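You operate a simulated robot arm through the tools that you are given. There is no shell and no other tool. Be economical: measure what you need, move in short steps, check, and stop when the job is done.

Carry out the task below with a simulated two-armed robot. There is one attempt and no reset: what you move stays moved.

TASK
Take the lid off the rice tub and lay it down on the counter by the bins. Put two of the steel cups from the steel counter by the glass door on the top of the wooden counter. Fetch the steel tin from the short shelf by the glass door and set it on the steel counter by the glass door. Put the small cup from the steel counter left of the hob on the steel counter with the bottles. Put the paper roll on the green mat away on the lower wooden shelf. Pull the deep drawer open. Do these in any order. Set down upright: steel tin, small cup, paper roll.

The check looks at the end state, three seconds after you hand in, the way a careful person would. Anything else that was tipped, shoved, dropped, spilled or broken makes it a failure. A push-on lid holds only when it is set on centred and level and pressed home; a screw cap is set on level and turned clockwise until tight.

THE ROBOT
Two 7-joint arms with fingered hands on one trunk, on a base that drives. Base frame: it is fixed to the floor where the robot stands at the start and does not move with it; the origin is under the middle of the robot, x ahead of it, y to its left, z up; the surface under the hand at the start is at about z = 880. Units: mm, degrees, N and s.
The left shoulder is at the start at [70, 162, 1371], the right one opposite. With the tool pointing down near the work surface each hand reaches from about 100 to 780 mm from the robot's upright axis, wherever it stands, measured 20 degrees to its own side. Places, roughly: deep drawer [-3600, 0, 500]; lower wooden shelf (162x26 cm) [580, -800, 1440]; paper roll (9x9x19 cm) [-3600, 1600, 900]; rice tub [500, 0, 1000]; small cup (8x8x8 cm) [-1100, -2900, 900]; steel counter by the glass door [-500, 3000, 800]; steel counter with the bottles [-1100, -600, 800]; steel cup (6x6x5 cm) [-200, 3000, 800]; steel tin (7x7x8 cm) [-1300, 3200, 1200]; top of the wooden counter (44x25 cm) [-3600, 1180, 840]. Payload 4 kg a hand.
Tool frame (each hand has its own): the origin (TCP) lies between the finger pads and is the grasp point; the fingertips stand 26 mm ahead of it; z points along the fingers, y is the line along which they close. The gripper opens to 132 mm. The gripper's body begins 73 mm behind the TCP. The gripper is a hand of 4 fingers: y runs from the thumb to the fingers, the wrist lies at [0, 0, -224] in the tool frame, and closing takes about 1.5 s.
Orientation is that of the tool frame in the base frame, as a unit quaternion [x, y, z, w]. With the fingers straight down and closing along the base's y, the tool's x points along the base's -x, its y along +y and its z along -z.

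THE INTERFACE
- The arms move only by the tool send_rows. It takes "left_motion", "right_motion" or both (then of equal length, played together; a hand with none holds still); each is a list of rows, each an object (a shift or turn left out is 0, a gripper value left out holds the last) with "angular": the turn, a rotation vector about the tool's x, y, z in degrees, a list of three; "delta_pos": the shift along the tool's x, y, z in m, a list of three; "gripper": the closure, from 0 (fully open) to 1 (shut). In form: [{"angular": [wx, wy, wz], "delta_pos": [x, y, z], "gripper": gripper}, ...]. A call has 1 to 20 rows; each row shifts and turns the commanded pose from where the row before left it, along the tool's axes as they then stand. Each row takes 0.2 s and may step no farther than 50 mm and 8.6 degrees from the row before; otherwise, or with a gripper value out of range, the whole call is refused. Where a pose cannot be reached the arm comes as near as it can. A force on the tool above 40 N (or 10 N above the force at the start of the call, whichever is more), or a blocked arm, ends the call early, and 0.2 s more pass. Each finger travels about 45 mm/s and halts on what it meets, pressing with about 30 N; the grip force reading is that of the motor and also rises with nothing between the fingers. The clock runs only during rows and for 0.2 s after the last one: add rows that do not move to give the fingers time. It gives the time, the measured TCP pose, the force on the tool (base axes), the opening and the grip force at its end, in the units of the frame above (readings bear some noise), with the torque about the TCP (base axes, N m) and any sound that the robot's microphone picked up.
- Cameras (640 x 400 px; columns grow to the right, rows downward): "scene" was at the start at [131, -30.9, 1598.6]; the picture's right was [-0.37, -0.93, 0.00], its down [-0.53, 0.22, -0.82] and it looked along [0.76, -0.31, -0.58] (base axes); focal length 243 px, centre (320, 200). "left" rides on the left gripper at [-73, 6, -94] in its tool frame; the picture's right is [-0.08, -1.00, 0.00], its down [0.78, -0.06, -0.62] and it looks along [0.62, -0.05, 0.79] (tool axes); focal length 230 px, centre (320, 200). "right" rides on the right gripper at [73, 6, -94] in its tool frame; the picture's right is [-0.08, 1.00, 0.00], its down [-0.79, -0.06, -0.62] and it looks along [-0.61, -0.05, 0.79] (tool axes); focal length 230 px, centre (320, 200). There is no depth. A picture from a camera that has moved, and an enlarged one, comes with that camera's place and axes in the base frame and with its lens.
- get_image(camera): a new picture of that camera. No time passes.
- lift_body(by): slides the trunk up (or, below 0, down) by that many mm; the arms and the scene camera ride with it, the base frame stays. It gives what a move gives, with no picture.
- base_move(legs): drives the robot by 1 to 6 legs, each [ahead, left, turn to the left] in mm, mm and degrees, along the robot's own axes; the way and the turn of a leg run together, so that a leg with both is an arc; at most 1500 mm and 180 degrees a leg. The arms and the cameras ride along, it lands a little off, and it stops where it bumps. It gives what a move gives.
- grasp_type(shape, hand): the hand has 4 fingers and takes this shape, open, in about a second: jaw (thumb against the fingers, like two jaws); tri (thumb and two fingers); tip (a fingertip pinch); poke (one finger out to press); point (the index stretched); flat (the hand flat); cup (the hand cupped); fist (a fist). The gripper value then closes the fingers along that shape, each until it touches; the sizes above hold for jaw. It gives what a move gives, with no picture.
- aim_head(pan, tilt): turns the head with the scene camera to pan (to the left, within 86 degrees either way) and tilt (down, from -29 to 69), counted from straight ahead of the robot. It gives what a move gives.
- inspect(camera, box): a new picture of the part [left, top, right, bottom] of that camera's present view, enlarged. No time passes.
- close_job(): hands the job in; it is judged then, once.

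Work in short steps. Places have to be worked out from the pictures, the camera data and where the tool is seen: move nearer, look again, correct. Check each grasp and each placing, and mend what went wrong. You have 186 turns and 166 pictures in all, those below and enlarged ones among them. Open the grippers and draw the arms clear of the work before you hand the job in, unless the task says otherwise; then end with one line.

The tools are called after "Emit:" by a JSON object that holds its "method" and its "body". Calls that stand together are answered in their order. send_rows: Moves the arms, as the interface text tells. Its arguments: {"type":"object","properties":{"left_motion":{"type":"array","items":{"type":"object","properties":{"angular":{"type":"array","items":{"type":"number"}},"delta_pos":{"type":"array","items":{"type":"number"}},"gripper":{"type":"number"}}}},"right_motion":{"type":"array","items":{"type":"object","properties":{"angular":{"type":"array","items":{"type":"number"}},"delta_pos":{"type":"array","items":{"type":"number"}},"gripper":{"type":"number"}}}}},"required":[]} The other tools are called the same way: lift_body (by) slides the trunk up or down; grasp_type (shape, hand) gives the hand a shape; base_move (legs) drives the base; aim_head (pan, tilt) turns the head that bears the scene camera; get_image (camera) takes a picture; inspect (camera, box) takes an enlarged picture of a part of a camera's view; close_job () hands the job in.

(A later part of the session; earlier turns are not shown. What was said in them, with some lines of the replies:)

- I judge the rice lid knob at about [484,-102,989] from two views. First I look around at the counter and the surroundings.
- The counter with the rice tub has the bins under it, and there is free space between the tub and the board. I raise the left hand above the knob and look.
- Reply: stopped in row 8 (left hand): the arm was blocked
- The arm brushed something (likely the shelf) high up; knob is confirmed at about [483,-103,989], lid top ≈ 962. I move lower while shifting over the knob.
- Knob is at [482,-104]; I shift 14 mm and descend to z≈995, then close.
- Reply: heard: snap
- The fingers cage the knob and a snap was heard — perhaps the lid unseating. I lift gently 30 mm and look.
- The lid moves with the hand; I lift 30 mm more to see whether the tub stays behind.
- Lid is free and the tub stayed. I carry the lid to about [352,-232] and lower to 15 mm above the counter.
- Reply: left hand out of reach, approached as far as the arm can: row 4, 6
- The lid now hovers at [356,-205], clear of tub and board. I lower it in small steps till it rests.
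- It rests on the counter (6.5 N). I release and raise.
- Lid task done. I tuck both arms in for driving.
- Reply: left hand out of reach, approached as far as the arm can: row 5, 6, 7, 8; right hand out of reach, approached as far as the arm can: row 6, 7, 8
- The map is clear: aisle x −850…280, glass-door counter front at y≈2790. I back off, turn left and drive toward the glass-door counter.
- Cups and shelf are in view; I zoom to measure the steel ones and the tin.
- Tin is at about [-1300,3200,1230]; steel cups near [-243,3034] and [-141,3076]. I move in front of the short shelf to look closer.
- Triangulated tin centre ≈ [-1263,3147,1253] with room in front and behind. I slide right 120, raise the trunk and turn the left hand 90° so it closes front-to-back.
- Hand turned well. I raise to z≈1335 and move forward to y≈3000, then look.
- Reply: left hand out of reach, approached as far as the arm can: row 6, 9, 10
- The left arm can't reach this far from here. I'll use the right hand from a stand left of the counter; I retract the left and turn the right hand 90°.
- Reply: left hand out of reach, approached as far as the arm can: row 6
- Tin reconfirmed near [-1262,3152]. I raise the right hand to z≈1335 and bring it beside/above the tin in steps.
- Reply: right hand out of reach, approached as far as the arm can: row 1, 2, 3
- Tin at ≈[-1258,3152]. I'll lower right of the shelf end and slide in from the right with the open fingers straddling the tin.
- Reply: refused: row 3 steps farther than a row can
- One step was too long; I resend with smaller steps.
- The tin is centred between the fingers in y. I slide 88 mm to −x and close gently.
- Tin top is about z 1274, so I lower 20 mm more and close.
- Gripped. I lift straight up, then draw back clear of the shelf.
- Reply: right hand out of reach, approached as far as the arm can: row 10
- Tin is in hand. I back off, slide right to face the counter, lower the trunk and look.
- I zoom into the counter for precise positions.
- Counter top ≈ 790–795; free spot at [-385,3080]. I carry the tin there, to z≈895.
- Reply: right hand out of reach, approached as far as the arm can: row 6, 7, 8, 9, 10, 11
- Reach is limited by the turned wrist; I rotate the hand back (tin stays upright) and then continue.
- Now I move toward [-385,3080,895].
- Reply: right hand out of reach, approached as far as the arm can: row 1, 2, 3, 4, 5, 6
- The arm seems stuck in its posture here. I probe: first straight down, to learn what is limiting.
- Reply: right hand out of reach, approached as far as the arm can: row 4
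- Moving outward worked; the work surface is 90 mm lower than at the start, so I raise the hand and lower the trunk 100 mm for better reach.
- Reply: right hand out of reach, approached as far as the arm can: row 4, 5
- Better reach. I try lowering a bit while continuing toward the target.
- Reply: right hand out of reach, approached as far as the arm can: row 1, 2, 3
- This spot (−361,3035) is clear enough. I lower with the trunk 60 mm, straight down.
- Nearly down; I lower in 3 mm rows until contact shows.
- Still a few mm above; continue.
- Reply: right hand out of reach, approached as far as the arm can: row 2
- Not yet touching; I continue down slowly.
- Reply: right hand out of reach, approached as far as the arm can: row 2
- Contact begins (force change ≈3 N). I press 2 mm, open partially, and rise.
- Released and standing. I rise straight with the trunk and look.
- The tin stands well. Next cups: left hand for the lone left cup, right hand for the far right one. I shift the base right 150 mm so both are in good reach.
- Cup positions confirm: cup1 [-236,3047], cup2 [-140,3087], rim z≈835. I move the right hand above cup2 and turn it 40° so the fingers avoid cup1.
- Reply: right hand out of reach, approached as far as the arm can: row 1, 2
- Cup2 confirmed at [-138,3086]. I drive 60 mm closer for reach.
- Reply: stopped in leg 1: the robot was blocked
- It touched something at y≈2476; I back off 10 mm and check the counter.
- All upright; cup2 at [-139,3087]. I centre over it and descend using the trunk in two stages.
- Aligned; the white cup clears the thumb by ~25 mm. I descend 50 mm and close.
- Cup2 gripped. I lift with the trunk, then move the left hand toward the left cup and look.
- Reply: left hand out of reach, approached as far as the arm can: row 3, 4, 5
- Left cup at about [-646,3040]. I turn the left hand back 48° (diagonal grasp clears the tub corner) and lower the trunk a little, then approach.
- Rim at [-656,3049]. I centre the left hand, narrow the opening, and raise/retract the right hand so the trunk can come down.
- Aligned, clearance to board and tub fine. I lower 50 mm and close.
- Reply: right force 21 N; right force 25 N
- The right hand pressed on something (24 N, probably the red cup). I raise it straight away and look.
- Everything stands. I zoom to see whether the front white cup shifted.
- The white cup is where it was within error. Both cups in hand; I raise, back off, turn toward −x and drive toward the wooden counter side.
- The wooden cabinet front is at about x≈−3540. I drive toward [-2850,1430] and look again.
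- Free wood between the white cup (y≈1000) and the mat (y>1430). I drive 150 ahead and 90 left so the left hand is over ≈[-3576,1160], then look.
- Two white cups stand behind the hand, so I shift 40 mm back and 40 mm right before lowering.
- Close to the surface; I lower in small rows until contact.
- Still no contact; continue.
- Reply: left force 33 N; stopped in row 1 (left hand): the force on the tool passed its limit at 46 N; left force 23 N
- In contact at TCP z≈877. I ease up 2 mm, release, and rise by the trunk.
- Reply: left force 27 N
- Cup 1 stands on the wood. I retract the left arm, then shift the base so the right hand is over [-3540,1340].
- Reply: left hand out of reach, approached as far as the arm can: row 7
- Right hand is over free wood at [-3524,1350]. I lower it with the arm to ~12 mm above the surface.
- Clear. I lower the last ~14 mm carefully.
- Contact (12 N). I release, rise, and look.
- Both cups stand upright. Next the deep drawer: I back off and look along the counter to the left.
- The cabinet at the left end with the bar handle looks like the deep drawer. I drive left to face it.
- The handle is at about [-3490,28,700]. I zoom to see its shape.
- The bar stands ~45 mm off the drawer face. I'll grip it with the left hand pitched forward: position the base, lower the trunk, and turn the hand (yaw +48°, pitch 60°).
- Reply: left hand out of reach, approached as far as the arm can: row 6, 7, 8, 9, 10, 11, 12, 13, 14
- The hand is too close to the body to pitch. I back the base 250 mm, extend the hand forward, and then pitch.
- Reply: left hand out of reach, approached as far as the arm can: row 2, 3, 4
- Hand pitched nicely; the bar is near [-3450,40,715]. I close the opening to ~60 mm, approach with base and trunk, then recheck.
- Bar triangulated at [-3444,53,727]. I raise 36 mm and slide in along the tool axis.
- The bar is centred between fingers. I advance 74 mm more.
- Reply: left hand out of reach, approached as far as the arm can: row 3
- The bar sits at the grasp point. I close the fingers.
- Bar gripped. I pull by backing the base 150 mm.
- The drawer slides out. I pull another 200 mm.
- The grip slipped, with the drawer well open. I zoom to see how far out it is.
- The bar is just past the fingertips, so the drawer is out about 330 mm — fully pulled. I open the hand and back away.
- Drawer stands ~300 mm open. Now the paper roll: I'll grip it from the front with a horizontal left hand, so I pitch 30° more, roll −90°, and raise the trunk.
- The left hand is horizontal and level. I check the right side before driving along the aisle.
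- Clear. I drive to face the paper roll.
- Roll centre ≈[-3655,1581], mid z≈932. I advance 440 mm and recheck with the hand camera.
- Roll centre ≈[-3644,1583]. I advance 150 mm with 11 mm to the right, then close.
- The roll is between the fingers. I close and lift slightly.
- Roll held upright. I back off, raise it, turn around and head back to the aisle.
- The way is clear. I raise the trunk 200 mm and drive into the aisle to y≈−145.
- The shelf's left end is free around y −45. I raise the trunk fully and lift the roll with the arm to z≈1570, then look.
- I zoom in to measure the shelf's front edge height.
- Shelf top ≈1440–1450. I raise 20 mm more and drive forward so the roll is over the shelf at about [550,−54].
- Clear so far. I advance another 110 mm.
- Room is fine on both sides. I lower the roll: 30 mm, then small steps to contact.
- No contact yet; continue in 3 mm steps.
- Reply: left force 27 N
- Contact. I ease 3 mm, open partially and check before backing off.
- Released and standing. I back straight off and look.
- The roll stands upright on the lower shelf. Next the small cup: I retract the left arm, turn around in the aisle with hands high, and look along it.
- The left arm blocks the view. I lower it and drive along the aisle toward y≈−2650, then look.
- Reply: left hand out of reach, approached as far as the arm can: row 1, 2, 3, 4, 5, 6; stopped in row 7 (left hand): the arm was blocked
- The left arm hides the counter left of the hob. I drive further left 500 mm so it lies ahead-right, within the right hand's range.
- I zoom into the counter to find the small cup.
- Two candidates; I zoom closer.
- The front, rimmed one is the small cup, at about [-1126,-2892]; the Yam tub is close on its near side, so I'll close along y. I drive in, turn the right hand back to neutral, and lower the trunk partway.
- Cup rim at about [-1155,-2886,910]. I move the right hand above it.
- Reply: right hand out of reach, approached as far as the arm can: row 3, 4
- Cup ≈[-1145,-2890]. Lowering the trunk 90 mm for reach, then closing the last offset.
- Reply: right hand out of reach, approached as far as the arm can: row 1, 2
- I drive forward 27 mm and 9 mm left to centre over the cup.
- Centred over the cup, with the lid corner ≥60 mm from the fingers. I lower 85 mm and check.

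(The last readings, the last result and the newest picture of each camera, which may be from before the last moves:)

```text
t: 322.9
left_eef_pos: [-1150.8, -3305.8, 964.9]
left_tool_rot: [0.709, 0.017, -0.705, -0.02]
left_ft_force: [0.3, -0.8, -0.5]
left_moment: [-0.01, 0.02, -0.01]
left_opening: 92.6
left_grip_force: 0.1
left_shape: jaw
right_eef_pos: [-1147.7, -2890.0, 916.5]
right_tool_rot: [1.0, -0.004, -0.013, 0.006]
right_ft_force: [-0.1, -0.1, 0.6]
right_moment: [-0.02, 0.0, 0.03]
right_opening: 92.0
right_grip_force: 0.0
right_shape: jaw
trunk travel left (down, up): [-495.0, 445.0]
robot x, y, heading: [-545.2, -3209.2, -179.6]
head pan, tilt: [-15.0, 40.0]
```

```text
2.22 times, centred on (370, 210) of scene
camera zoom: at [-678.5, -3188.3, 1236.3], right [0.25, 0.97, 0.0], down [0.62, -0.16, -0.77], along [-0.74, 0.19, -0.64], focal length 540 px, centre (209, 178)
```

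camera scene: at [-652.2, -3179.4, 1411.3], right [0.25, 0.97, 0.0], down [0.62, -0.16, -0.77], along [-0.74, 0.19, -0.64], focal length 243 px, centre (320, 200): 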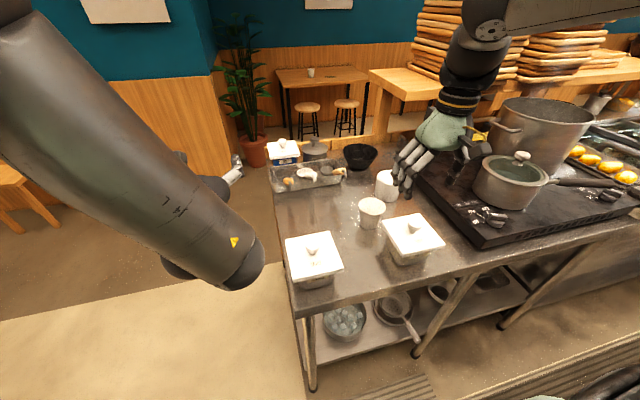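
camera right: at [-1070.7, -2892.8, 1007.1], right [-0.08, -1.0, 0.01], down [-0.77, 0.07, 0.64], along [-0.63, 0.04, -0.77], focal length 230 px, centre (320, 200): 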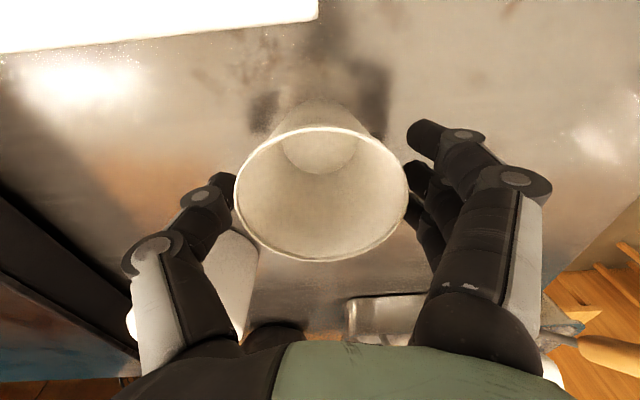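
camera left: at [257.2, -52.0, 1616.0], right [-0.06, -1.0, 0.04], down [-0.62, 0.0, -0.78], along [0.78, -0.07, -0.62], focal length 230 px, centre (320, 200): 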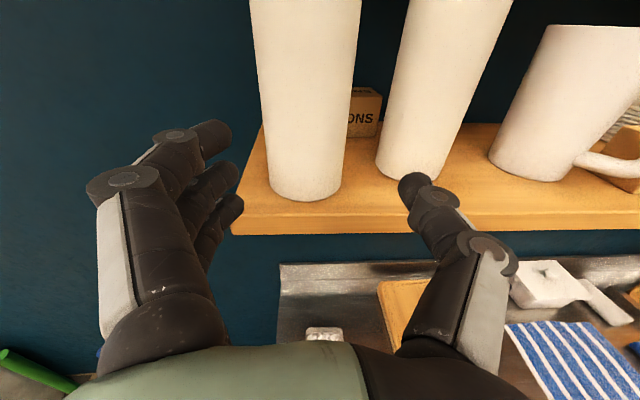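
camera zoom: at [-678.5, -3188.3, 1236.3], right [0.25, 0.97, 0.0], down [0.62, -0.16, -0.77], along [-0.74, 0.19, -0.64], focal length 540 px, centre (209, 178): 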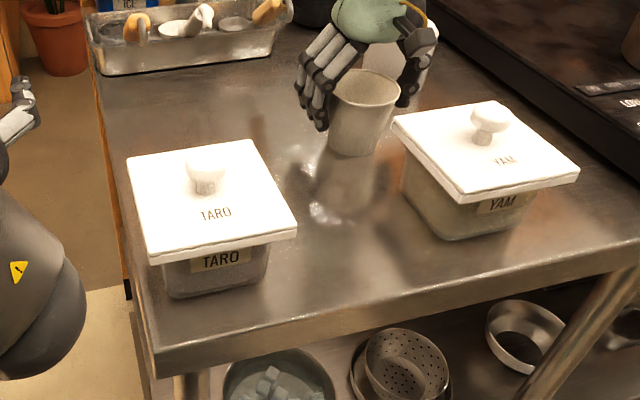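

The rim is ~10 mm above the grasp point. I lower 25 mm more and close.

Emit:
{"method": "lift_body", "body": {"by": -25}}

Emit:
{"method": "send_rows", "body": {"right_motion": [{"gripper": 0.4}, {"gripper": 0.5}, {"gripper": 0.6}, {"gripper": 0.7}, {"gripper": 0.8}, {}, {}, {}]}}

Emit:
{"method": "get_image", "body": {"camera": "right"}}

```text
t: 323.6
left_eef_pos: [-1151.8, -3305.2, 940.5]
left_tool_rot: [0.709, 0.018, -0.705, -0.019]
left_ft_force: [-0.3, -0.5, 0.2]
left_moment: [0.02, -0.01, -0.01]
left_opening: 92.6
left_grip_force: 0.0
left_shape: jaw
right_eef_pos: [-1146.9, -2890.8, 891.0]
right_tool_rot: [1.0, -0.003, -0.013, 0.005]
right_ft_force: [0.4, 0.6, 0.7]
right_moment: [0.0, 0.0, -0.02]
right_opening: 92.2
right_grip_force: 0.0
right_shape: jaw
trunk travel left (down, up): [-470.0, 470.0]
robot x, y, heading: [-543.1, -3212.5, -179.7]
head pan, tilt: [-15.0, 40.0]
```

```text
t: 325.4
left_eef_pos: [-1151.7, -3306.2, 940.2]
left_tool_rot: [0.709, 0.018, -0.705, -0.02]
left_ft_force: [-0.2, 0.3, 0.2]
left_moment: [0.0, 0.03, 0.0]
left_opening: 92.4
left_grip_force: 0.0
left_shape: jaw
right_eef_pos: [-1147.5, -2889.7, 890.8]
right_tool_rot: [1.0, -0.003, -0.012, 0.005]
right_ft_force: [0.2, 0.3, -0.4]
right_moment: [0.02, 0.03, -0.02]
right_opening: 48.7
right_grip_force: 30.3
right_shape: jaw
trunk travel left (down, up): [-470.0, 470.0]
robot x, y, heading: [-541.0, -3210.8, -179.6]
head pan, tilt: [-15.0, 40.0]
```

```text
34 pictures are left
camera right: at [-1070.9, -2892.7, 981.9], right [-0.08, -1.0, 0.01], down [-0.77, 0.07, 0.64], along [-0.63, 0.04, -0.77], focal length 230 px, centre (320, 200)
```

right: 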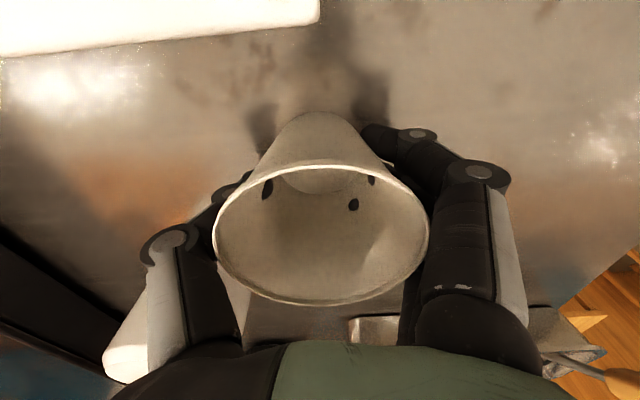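

Gripped. I lift 250 mm, back off, and drive toward the counter with the bottles.

Emit:
{"method": "lift_body", "body": {"by": 60}}

Emit:
{"method": "lift_body", "body": {"by": 240}}

Emit:
{"method": "base_move", "body": {"legs": [[-260, 0, 0], [0, -1300, 0], [0, -900, 0]]}}

Emit:
{"method": "aim_head", "body": {"pan": -25, "tilt": 40}}

Emit:
{"method": "get_image", "body": {"camera": "scene"}}

```text
t: 326.4
left_eef_pos: [-1152.5, -3306.4, 1000.2]
left_tool_rot: [0.709, 0.018, -0.705, -0.019]
left_ft_force: [-0.5, -0.3, 0.0]
left_moment: [-0.01, -0.02, 0.02]
left_opening: 92.8
left_grip_force: 0.1
left_shape: jaw
right_eef_pos: [-1146.0, -2888.4, 950.6]
right_tool_rot: [1.0, -0.004, -0.011, 0.005]
right_ft_force: [-1.0, 0.1, 0.1]
right_moment: [-0.02, -0.02, 0.0]
right_opening: 49.0
right_grip_force: 30.0
right_shape: jaw
trunk travel left (down, up): [-530.0, 410.0]
robot x, y, heading: [-545.4, -3210.0, -179.7]
head pan, tilt: [-15.0, 40.0]
```

```text
t: 328.9
left_eef_pos: [-1152.0, -3306.8, 1240.7]
left_tool_rot: [0.709, 0.018, -0.705, -0.02]
left_ft_force: [0.0, 1.0, -0.1]
left_moment: [-0.01, 0.02, 0.03]
left_opening: 92.3
left_grip_force: 0.1
left_shape: jaw
right_eef_pos: [-1146.7, -2889.3, 1190.7]
right_tool_rot: [1.0, -0.003, -0.013, 0.005]
right_ft_force: [0.6, 0.5, 0.3]
right_moment: [-0.01, 0.03, 0.0]
right_opening: 48.4
right_grip_force: 30.5
right_shape: jaw
trunk travel left (down, up): [-770.0, 170.0]
robot x, y, heading: [-545.8, -3212.2, -179.7]
head pan, tilt: [-15.0, 40.0]
```

```text
t: 341.3
left_eef_pos: [-871.3, -1086.6, 1240.1]
left_tool_rot: [0.709, 0.011, -0.705, -0.026]
left_ft_force: [-0.4, 0.0, 0.5]
left_moment: [0.0, 0.0, 0.0]
left_opening: 92.2
left_grip_force: 0.0
left_shape: jaw
right_eef_pos: [-859.1, -670.2, 1192.6]
right_tool_rot: [1.0, -0.012, -0.013, 0.005]
right_ft_force: [0.5, -0.2, 0.5]
right_moment: [0.01, -0.01, 0.01]
right_opening: 48.8
right_grip_force: 30.3
right_shape: jaw
trunk travel left (down, up): [-770.0, 170.0]
robot x, y, heading: [-263.3, -1006.0, 179.5]
head pan, tilt: [-15.0, 40.0]
```

```text
t: 342.0
left_eef_pos: [-871.8, -1085.9, 1240.0]
left_tool_rot: [0.709, 0.01, -0.705, -0.026]
left_ft_force: [-0.9, 0.3, -0.6]
left_moment: [0.03, 0.0, 0.01]
left_opening: 92.6
left_grip_force: 0.1
left_shape: jaw
right_eef_pos: [-859.1, -669.0, 1192.0]
right_tool_rot: [1.0, -0.013, -0.013, 0.007]
right_ft_force: [-0.3, -0.2, 0.8]
right_moment: [-0.02, 0.05, 0.02]
right_opening: 49.0
right_grip_force: 29.8
right_shape: jaw
trunk travel left (down, up): [-770.0, 170.0]
robot x, y, heading: [-263.7, -1000.1, 179.2]
head pan, tilt: [-25.0, 40.0]
```

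```text
33 pictures are left
camera scene: at [-390.9, -961.8, 1511.3], right [0.43, 0.9, 0.0], down [0.58, -0.28, -0.77], along [-0.69, 0.33, -0.64], focal length 243 px, centre (320, 200)
```

scene: 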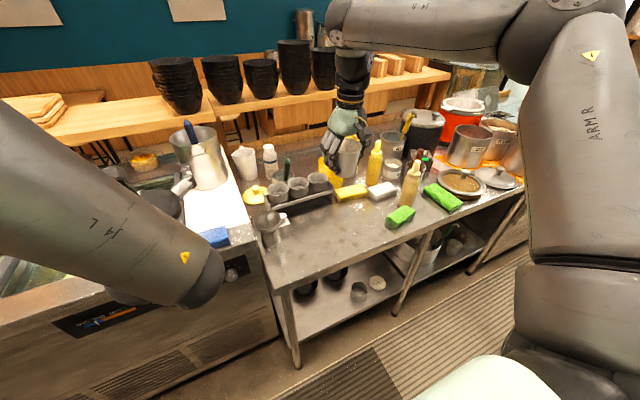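

The free front area is around [-935,-660], clear of the caddy, sponges and bottles. I retract and raise the left hand, drive 76 mm ahead, lower partway and look.

Emit:
{"method": "send_rows", "body": {"left_motion": [{"delta_pos": [-0.035, 0, -0.03]}, {"delta_pos": [-0.035, 0, -0.03]}, {"delta_pos": [-0.035, 0, -0.03]}, {"delta_pos": [-0.035, 0, -0.03]}, {"delta_pos": [-0.035, 0, -0.03]}, {}]}}

Emit:
{"method": "base_move", "body": {"legs": [[76, -8, 0]]}}

Emit:
{"method": "lift_body", "body": {"by": -200}}

Emit:
{"method": "get_image", "body": {"camera": "right"}}

Emit:
{"method": "get_image", "body": {"camera": "scene"}}

```text
t: 343.4
left_eef_pos: [-739.5, -1089.0, 1440.5]
left_tool_rot: [0.71, 0.01, -0.704, -0.024]
left_ft_force: [0.0, 0.4, -0.3]
left_moment: [0.02, -0.01, 0.03]
left_opening: 92.3
left_grip_force: 0.2
left_shape: jaw
left hand out of reach, approached as far as the arm can: row 3, 4, 5
right_eef_pos: [-861.5, -667.5, 1189.5]
right_tool_rot: [1.0, -0.012, -0.012, 0.006]
right_ft_force: [-0.3, 0.6, 0.0]
right_moment: [-0.07, -0.07, -0.01]
right_opening: 48.7
right_grip_force: 30.0
right_shape: jaw
trunk travel left (down, up): [-770.0, 170.0]
robot x, y, heading: [-263.0, -1001.4, 179.4]
head pan, tilt: [-25.0, 40.0]
```

```text
t: 344.4
left_eef_pos: [-806.4, -1083.9, 1444.0]
left_tool_rot: [0.707, 0.011, -0.706, -0.027]
left_ft_force: [1.1, 0.2, 0.4]
left_moment: [0.02, -0.02, -0.02]
left_opening: 92.5
left_grip_force: 0.1
left_shape: jaw
right_eef_pos: [-928.2, -661.7, 1195.5]
right_tool_rot: [1.0, -0.013, -0.016, 0.005]
right_ft_force: [1.0, -0.8, -0.5]
right_moment: [0.02, 0.01, -0.02]
right_opening: 48.7
right_grip_force: 29.5
right_shape: jaw
trunk travel left (down, up): [-770.0, 170.0]
robot x, y, heading: [-338.5, -993.3, 179.5]
head pan, tilt: [-25.0, 40.0]
```

```text
t: 346.6
left_eef_pos: [-813.5, -1081.7, 1240.8]
left_tool_rot: [0.709, 0.01, -0.705, -0.025]
left_ft_force: [-0.1, 0.1, -0.1]
left_moment: [0.01, -0.03, -0.01]
left_opening: 92.6
left_grip_force: 0.1
left_shape: jaw
right_eef_pos: [-933.0, -662.1, 992.6]
right_tool_rot: [1.0, -0.012, -0.013, 0.006]
right_ft_force: [0.5, 0.9, -0.5]
right_moment: [0.04, 0.0, 0.02]
right_opening: 48.7
right_grip_force: 29.8
right_shape: jaw
trunk travel left (down, up): [-570.0, 370.0]
robot x, y, heading: [-334.6, -995.8, 179.1]
head pan, tilt: [-25.0, 40.0]
```

```text
32 pictures are left
camera right: at [-857.2, -665.1, 1082.7], right [-0.1, -0.99, 0.01], down [-0.77, 0.09, 0.64], along [-0.63, 0.05, -0.77], focal length 230 px, centre (320, 200)
```

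right: 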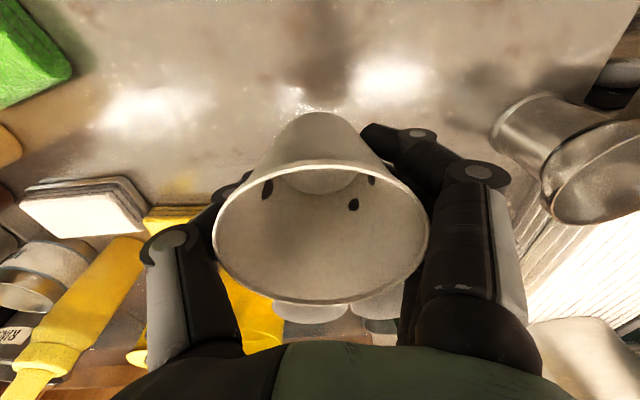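

```text
31 pictures are left
camera scene: at [-465.0, -953.5, 1311.4], right [0.43, 0.9, 0.0], down [0.58, -0.28, -0.77], along [-0.69, 0.33, -0.64], focal length 243 px, centre (320, 200)
```

scene: 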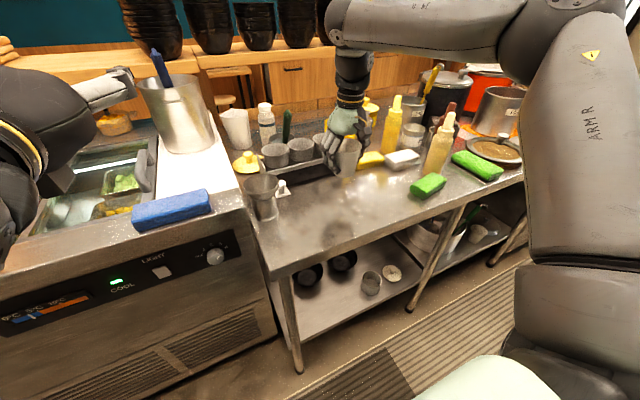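

The spot below is clear. I lower 75 mm, then step down to contact.

Emit:
{"method": "lift_body", "body": {"by": -75}}

Emit:
{"method": "inspect", "body": {"camera": "scene", "box": [240, 100, 460, 280]}}

```text
t: 347.7
left_eef_pos: [-814.2, -1080.8, 1165.8]
left_tool_rot: [0.709, 0.011, -0.705, -0.024]
left_ft_force: [0.1, -0.9, -0.6]
left_moment: [0.02, 0.01, 0.02]
left_opening: 92.5
left_grip_force: 0.0
left_shape: jaw
right_eef_pos: [-933.1, -661.2, 917.3]
right_tool_rot: [1.0, -0.013, -0.013, 0.006]
right_ft_force: [-0.4, -0.7, 0.0]
right_moment: [0.02, 0.0, 0.05]
right_opening: 48.8
right_grip_force: 29.9
right_shape: jaw
trunk travel left (down, up): [-495.0, 445.0]
robot x, y, heading: [-336.3, -988.7, 179.5]
head pan, tilt: [-25.0, 40.0]
```

```text
2.22 times, centred on (350, 190) of scene
camera zoom: at [-465.0, -953.5, 1236.3], right [0.43, 0.9, 0.0], down [0.58, -0.28, -0.77], along [-0.69, 0.33, -0.64], focal length 540 px, centre (253, 222)
```

zoom: 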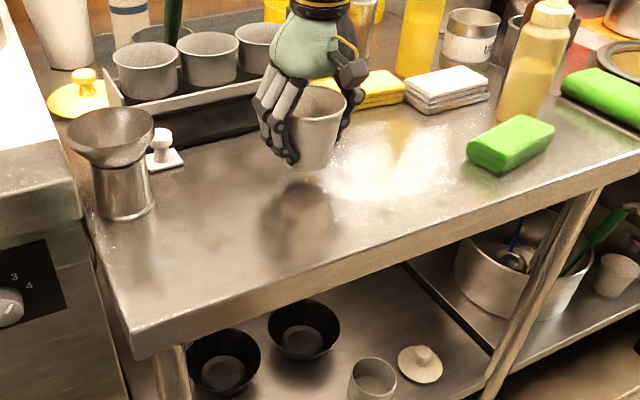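

About 40–50 mm to go. I lower 30 more by trunk, then small rows.

Emit:
{"method": "lift_body", "body": {"by": -30}}

Emit:
{"method": "send_rows", "body": {"right_motion": [{"delta_pos": [0, 0, 0.004]}, {"delta_pos": [0, 0, 0.004]}, {}]}}

Emit:
{"method": "inspect", "body": {"camera": "scene", "box": [300, 130, 400, 210]}}

```text
t: 348.5
left_eef_pos: [-812.8, -1082.9, 1137.2]
left_tool_rot: [0.709, 0.01, -0.705, -0.027]
left_ft_force: [0.6, -0.1, -0.2]
left_moment: [-0.02, 0.01, 0.02]
left_opening: 92.4
left_grip_force: 0.0
left_shape: jaw
right_eef_pos: [-933.9, -661.3, 888.8]
right_tool_rot: [1.0, -0.012, -0.016, 0.007]
right_ft_force: [-1.8, 3.0, 18.7]
right_moment: [0.03, -0.01, -0.02]
right_opening: 49.2
right_grip_force: 29.6
right_shape: jaw
trunk travel left (down, up): [-465.0, 475.0]
robot x, y, heading: [-337.6, -991.4, 179.4]
head pan, tilt: [-25.0, 40.0]
```

```text
t: 349.3
left_eef_pos: [-811.2, -1082.8, 1137.2]
left_tool_rot: [0.708, 0.012, -0.705, -0.025]
left_ft_force: [-0.3, -0.1, -0.3]
left_moment: [0.0, -0.03, 0.01]
left_opening: 92.5
left_grip_force: 0.1
left_shape: jaw
right_eef_pos: [-932.0, -661.8, 879.7]
right_tool_rot: [1.0, -0.012, -0.014, 0.006]
right_ft_force: [-0.1, 0.6, 16.1]
right_moment: [0.12, 0.02, 0.03]
right_opening: 44.3
right_grip_force: 29.7
right_shape: jaw
trunk travel left (down, up): [-465.0, 475.0]
robot x, y, heading: [-339.1, -995.2, 179.5]
head pan, tilt: [-25.0, 40.0]
```

```text
5.00 times, centred on (350, 170) of scene
camera zoom: at [-463.3, -954.6, 1206.5], right [0.43, 0.9, 0.0], down [0.58, -0.28, -0.77], along [-0.69, 0.33, -0.64], focal length 1215 px, centre (170, 350)
```

zoom: 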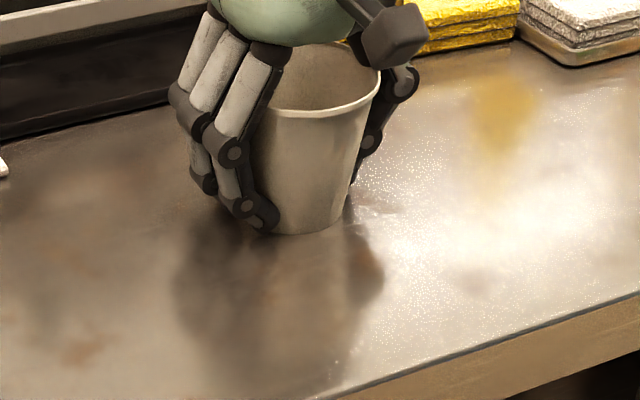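

The cup rests on the counter. I open while easing up slightly, then rise.

Emit:
{"method": "send_rows", "body": {"right_motion": [{"gripper": 0.6}, {"gripper": 0.5}, {"gripper": 0.4}, {"delta_pos": [0, 0, -0.003], "gripper": 0.3}, {}, {}, {}]}}

Emit:
{"method": "lift_body", "body": {"by": 140}}

Emit:
{"method": "get_image", "body": {"camera": "right"}}

Emit:
{"method": "get_image", "body": {"camera": "scene"}}

```text
t: 350.9
left_eef_pos: [-813.6, -1081.1, 1135.7]
left_tool_rot: [0.709, 0.01, -0.705, -0.026]
left_ft_force: [-0.3, 0.0, 0.4]
left_moment: [0.01, 0.0, -0.01]
left_opening: 92.5
left_grip_force: 0.2
left_shape: jaw
right_eef_pos: [-932.6, -660.9, 881.4]
right_tool_rot: [1.0, -0.012, -0.014, 0.006]
right_ft_force: [-0.2, 0.3, -0.2]
right_moment: [0.02, 0.01, 0.04]
right_opening: 91.9
right_grip_force: 0.1
right_shape: jaw
trunk travel left (down, up): [-465.0, 475.0]
robot x, y, heading: [-338.2, -992.7, 179.4]
head pan, tilt: [-25.0, 40.0]
```

```text
t: 352.6
left_eef_pos: [-813.7, -1082.3, 1275.6]
left_tool_rot: [0.709, 0.011, -0.704, -0.027]
left_ft_force: [0.3, 0.2, 0.0]
left_moment: [0.0, 0.0, -0.03]
left_opening: 92.1
left_grip_force: 0.1
left_shape: jaw
right_eef_pos: [-934.2, -660.9, 1022.0]
right_tool_rot: [1.0, -0.013, -0.013, 0.006]
right_ft_force: [0.8, 0.5, -0.1]
right_moment: [0.0, -0.01, 0.0]
right_opening: 91.9
right_grip_force: 0.0
right_shape: jaw
trunk travel left (down, up): [-605.0, 335.0]
robot x, y, heading: [-335.9, -995.9, 179.5]
head pan, tilt: [-25.0, 40.0]
```

```text
28 pictures are left
camera right: at [-857.7, -664.9, 1112.5], right [-0.1, -0.99, 0.01], down [-0.77, 0.09, 0.64], along [-0.63, 0.05, -0.77], focal length 230 px, centre (320, 200)
```

right: 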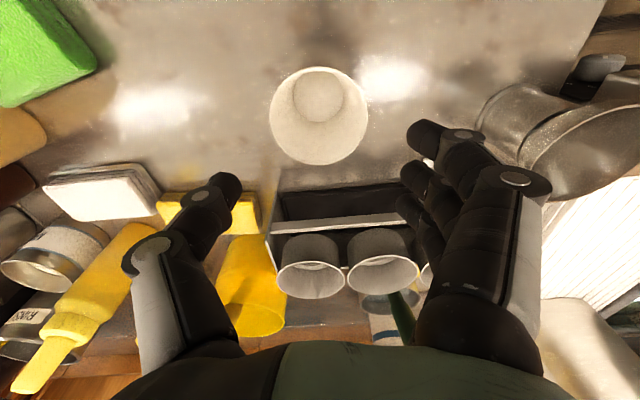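

```text
27 pictures are left
camera scene: at [-465.5, -953.4, 1346.2], right [0.43, 0.9, 0.0], down [0.58, -0.28, -0.77], along [-0.69, 0.33, -0.64], focal length 243 px, centre (320, 200)
```

scene: 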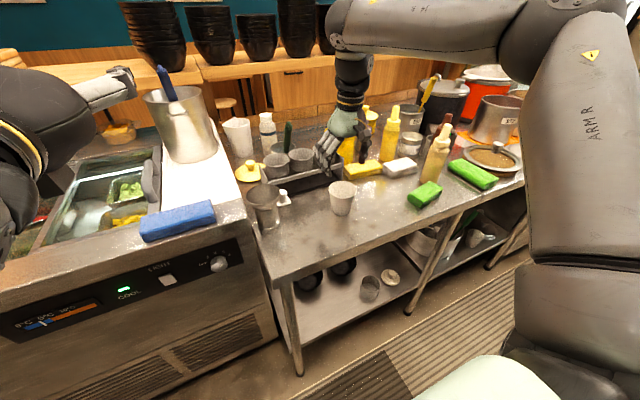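

The small cup stands upright on the bottles counter. I open both grippers and back the robot clear of the counter.

Emit:
{"method": "base_move", "body": {"legs": [[-140, 0, 0]]}}

Emit:
{"method": "send_rows", "body": {"left_motion": [{"gripper": 0}, {}, {}, {}], "right_motion": [{"gripper": 0}, {}, {}, {}]}}

Emit:
{"method": "get_image", "body": {"camera": "scene"}}

```text
t: 353.9
left_eef_pos: [-676.0, -1083.6, 1275.0]
left_tool_rot: [0.71, 0.012, -0.704, -0.025]
left_ft_force: [-0.1, -0.5, -1.1]
left_moment: [-0.02, -0.01, 0.02]
left_opening: 92.5
left_grip_force: 0.1
left_shape: jaw
right_eef_pos: [-797.6, -662.4, 1020.5]
right_tool_rot: [1.0, -0.011, -0.012, 0.007]
right_ft_force: [0.5, 0.2, -0.4]
right_moment: [-0.02, 0.02, -0.01]
right_opening: 92.0
right_grip_force: 0.1
right_shape: jaw
trunk travel left (down, up): [-605.0, 335.0]
robot x, y, heading: [-200.5, -994.5, 179.1]
head pan, tilt: [-25.0, 40.0]
```

```text
t: 354.9
left_eef_pos: [-675.3, -1083.4, 1276.7]
left_tool_rot: [0.709, 0.012, -0.704, -0.025]
left_ft_force: [0.1, -0.5, 0.3]
left_moment: [-0.01, -0.01, 0.0]
left_opening: 131.7
left_grip_force: 0.0
left_shape: jaw
right_eef_pos: [-797.3, -661.6, 1020.7]
right_tool_rot: [1.0, -0.011, -0.014, 0.006]
right_ft_force: [0.4, -0.6, -0.3]
right_moment: [-0.01, 0.03, 0.0]
right_opening: 131.7
right_grip_force: 0.2
right_shape: jaw
trunk travel left (down, up): [-605.0, 335.0]
robot x, y, heading: [-197.2, -994.4, 179.5]
head pan, tilt: [-25.0, 40.0]
```

```text
26 pictures are left
camera scene: at [-327.6, -955.1, 1346.2], right [0.43, 0.9, 0.0], down [0.58, -0.28, -0.77], along [-0.69, 0.33, -0.64], focal length 243 px, centre (320, 200)
```

scene: 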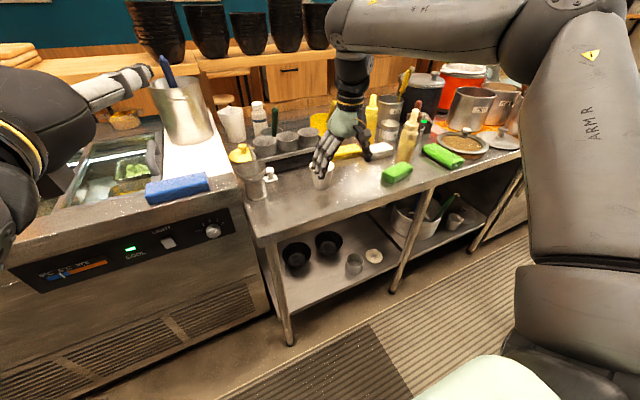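

All six jobs look done in the pictures and the hands are open and clear, so I hand in.

Emit:
{"method": "close_job", "body": {}}

```text
The job is handed in.
```

I did all six jobs and handed in. The lid lies on the counter by the bins, two steel cups are on the wooden counter, and the tin is on the glass-door counter. The small cup is on the bottles counter, the paper roll is on the lower shelf, and the deep drawer is open about 300 mm. The right hand also pressed briefly on something, probably a white cup, on the glass-door counter. It stayed upright, with no shift I could measure beyond about 10 mm.
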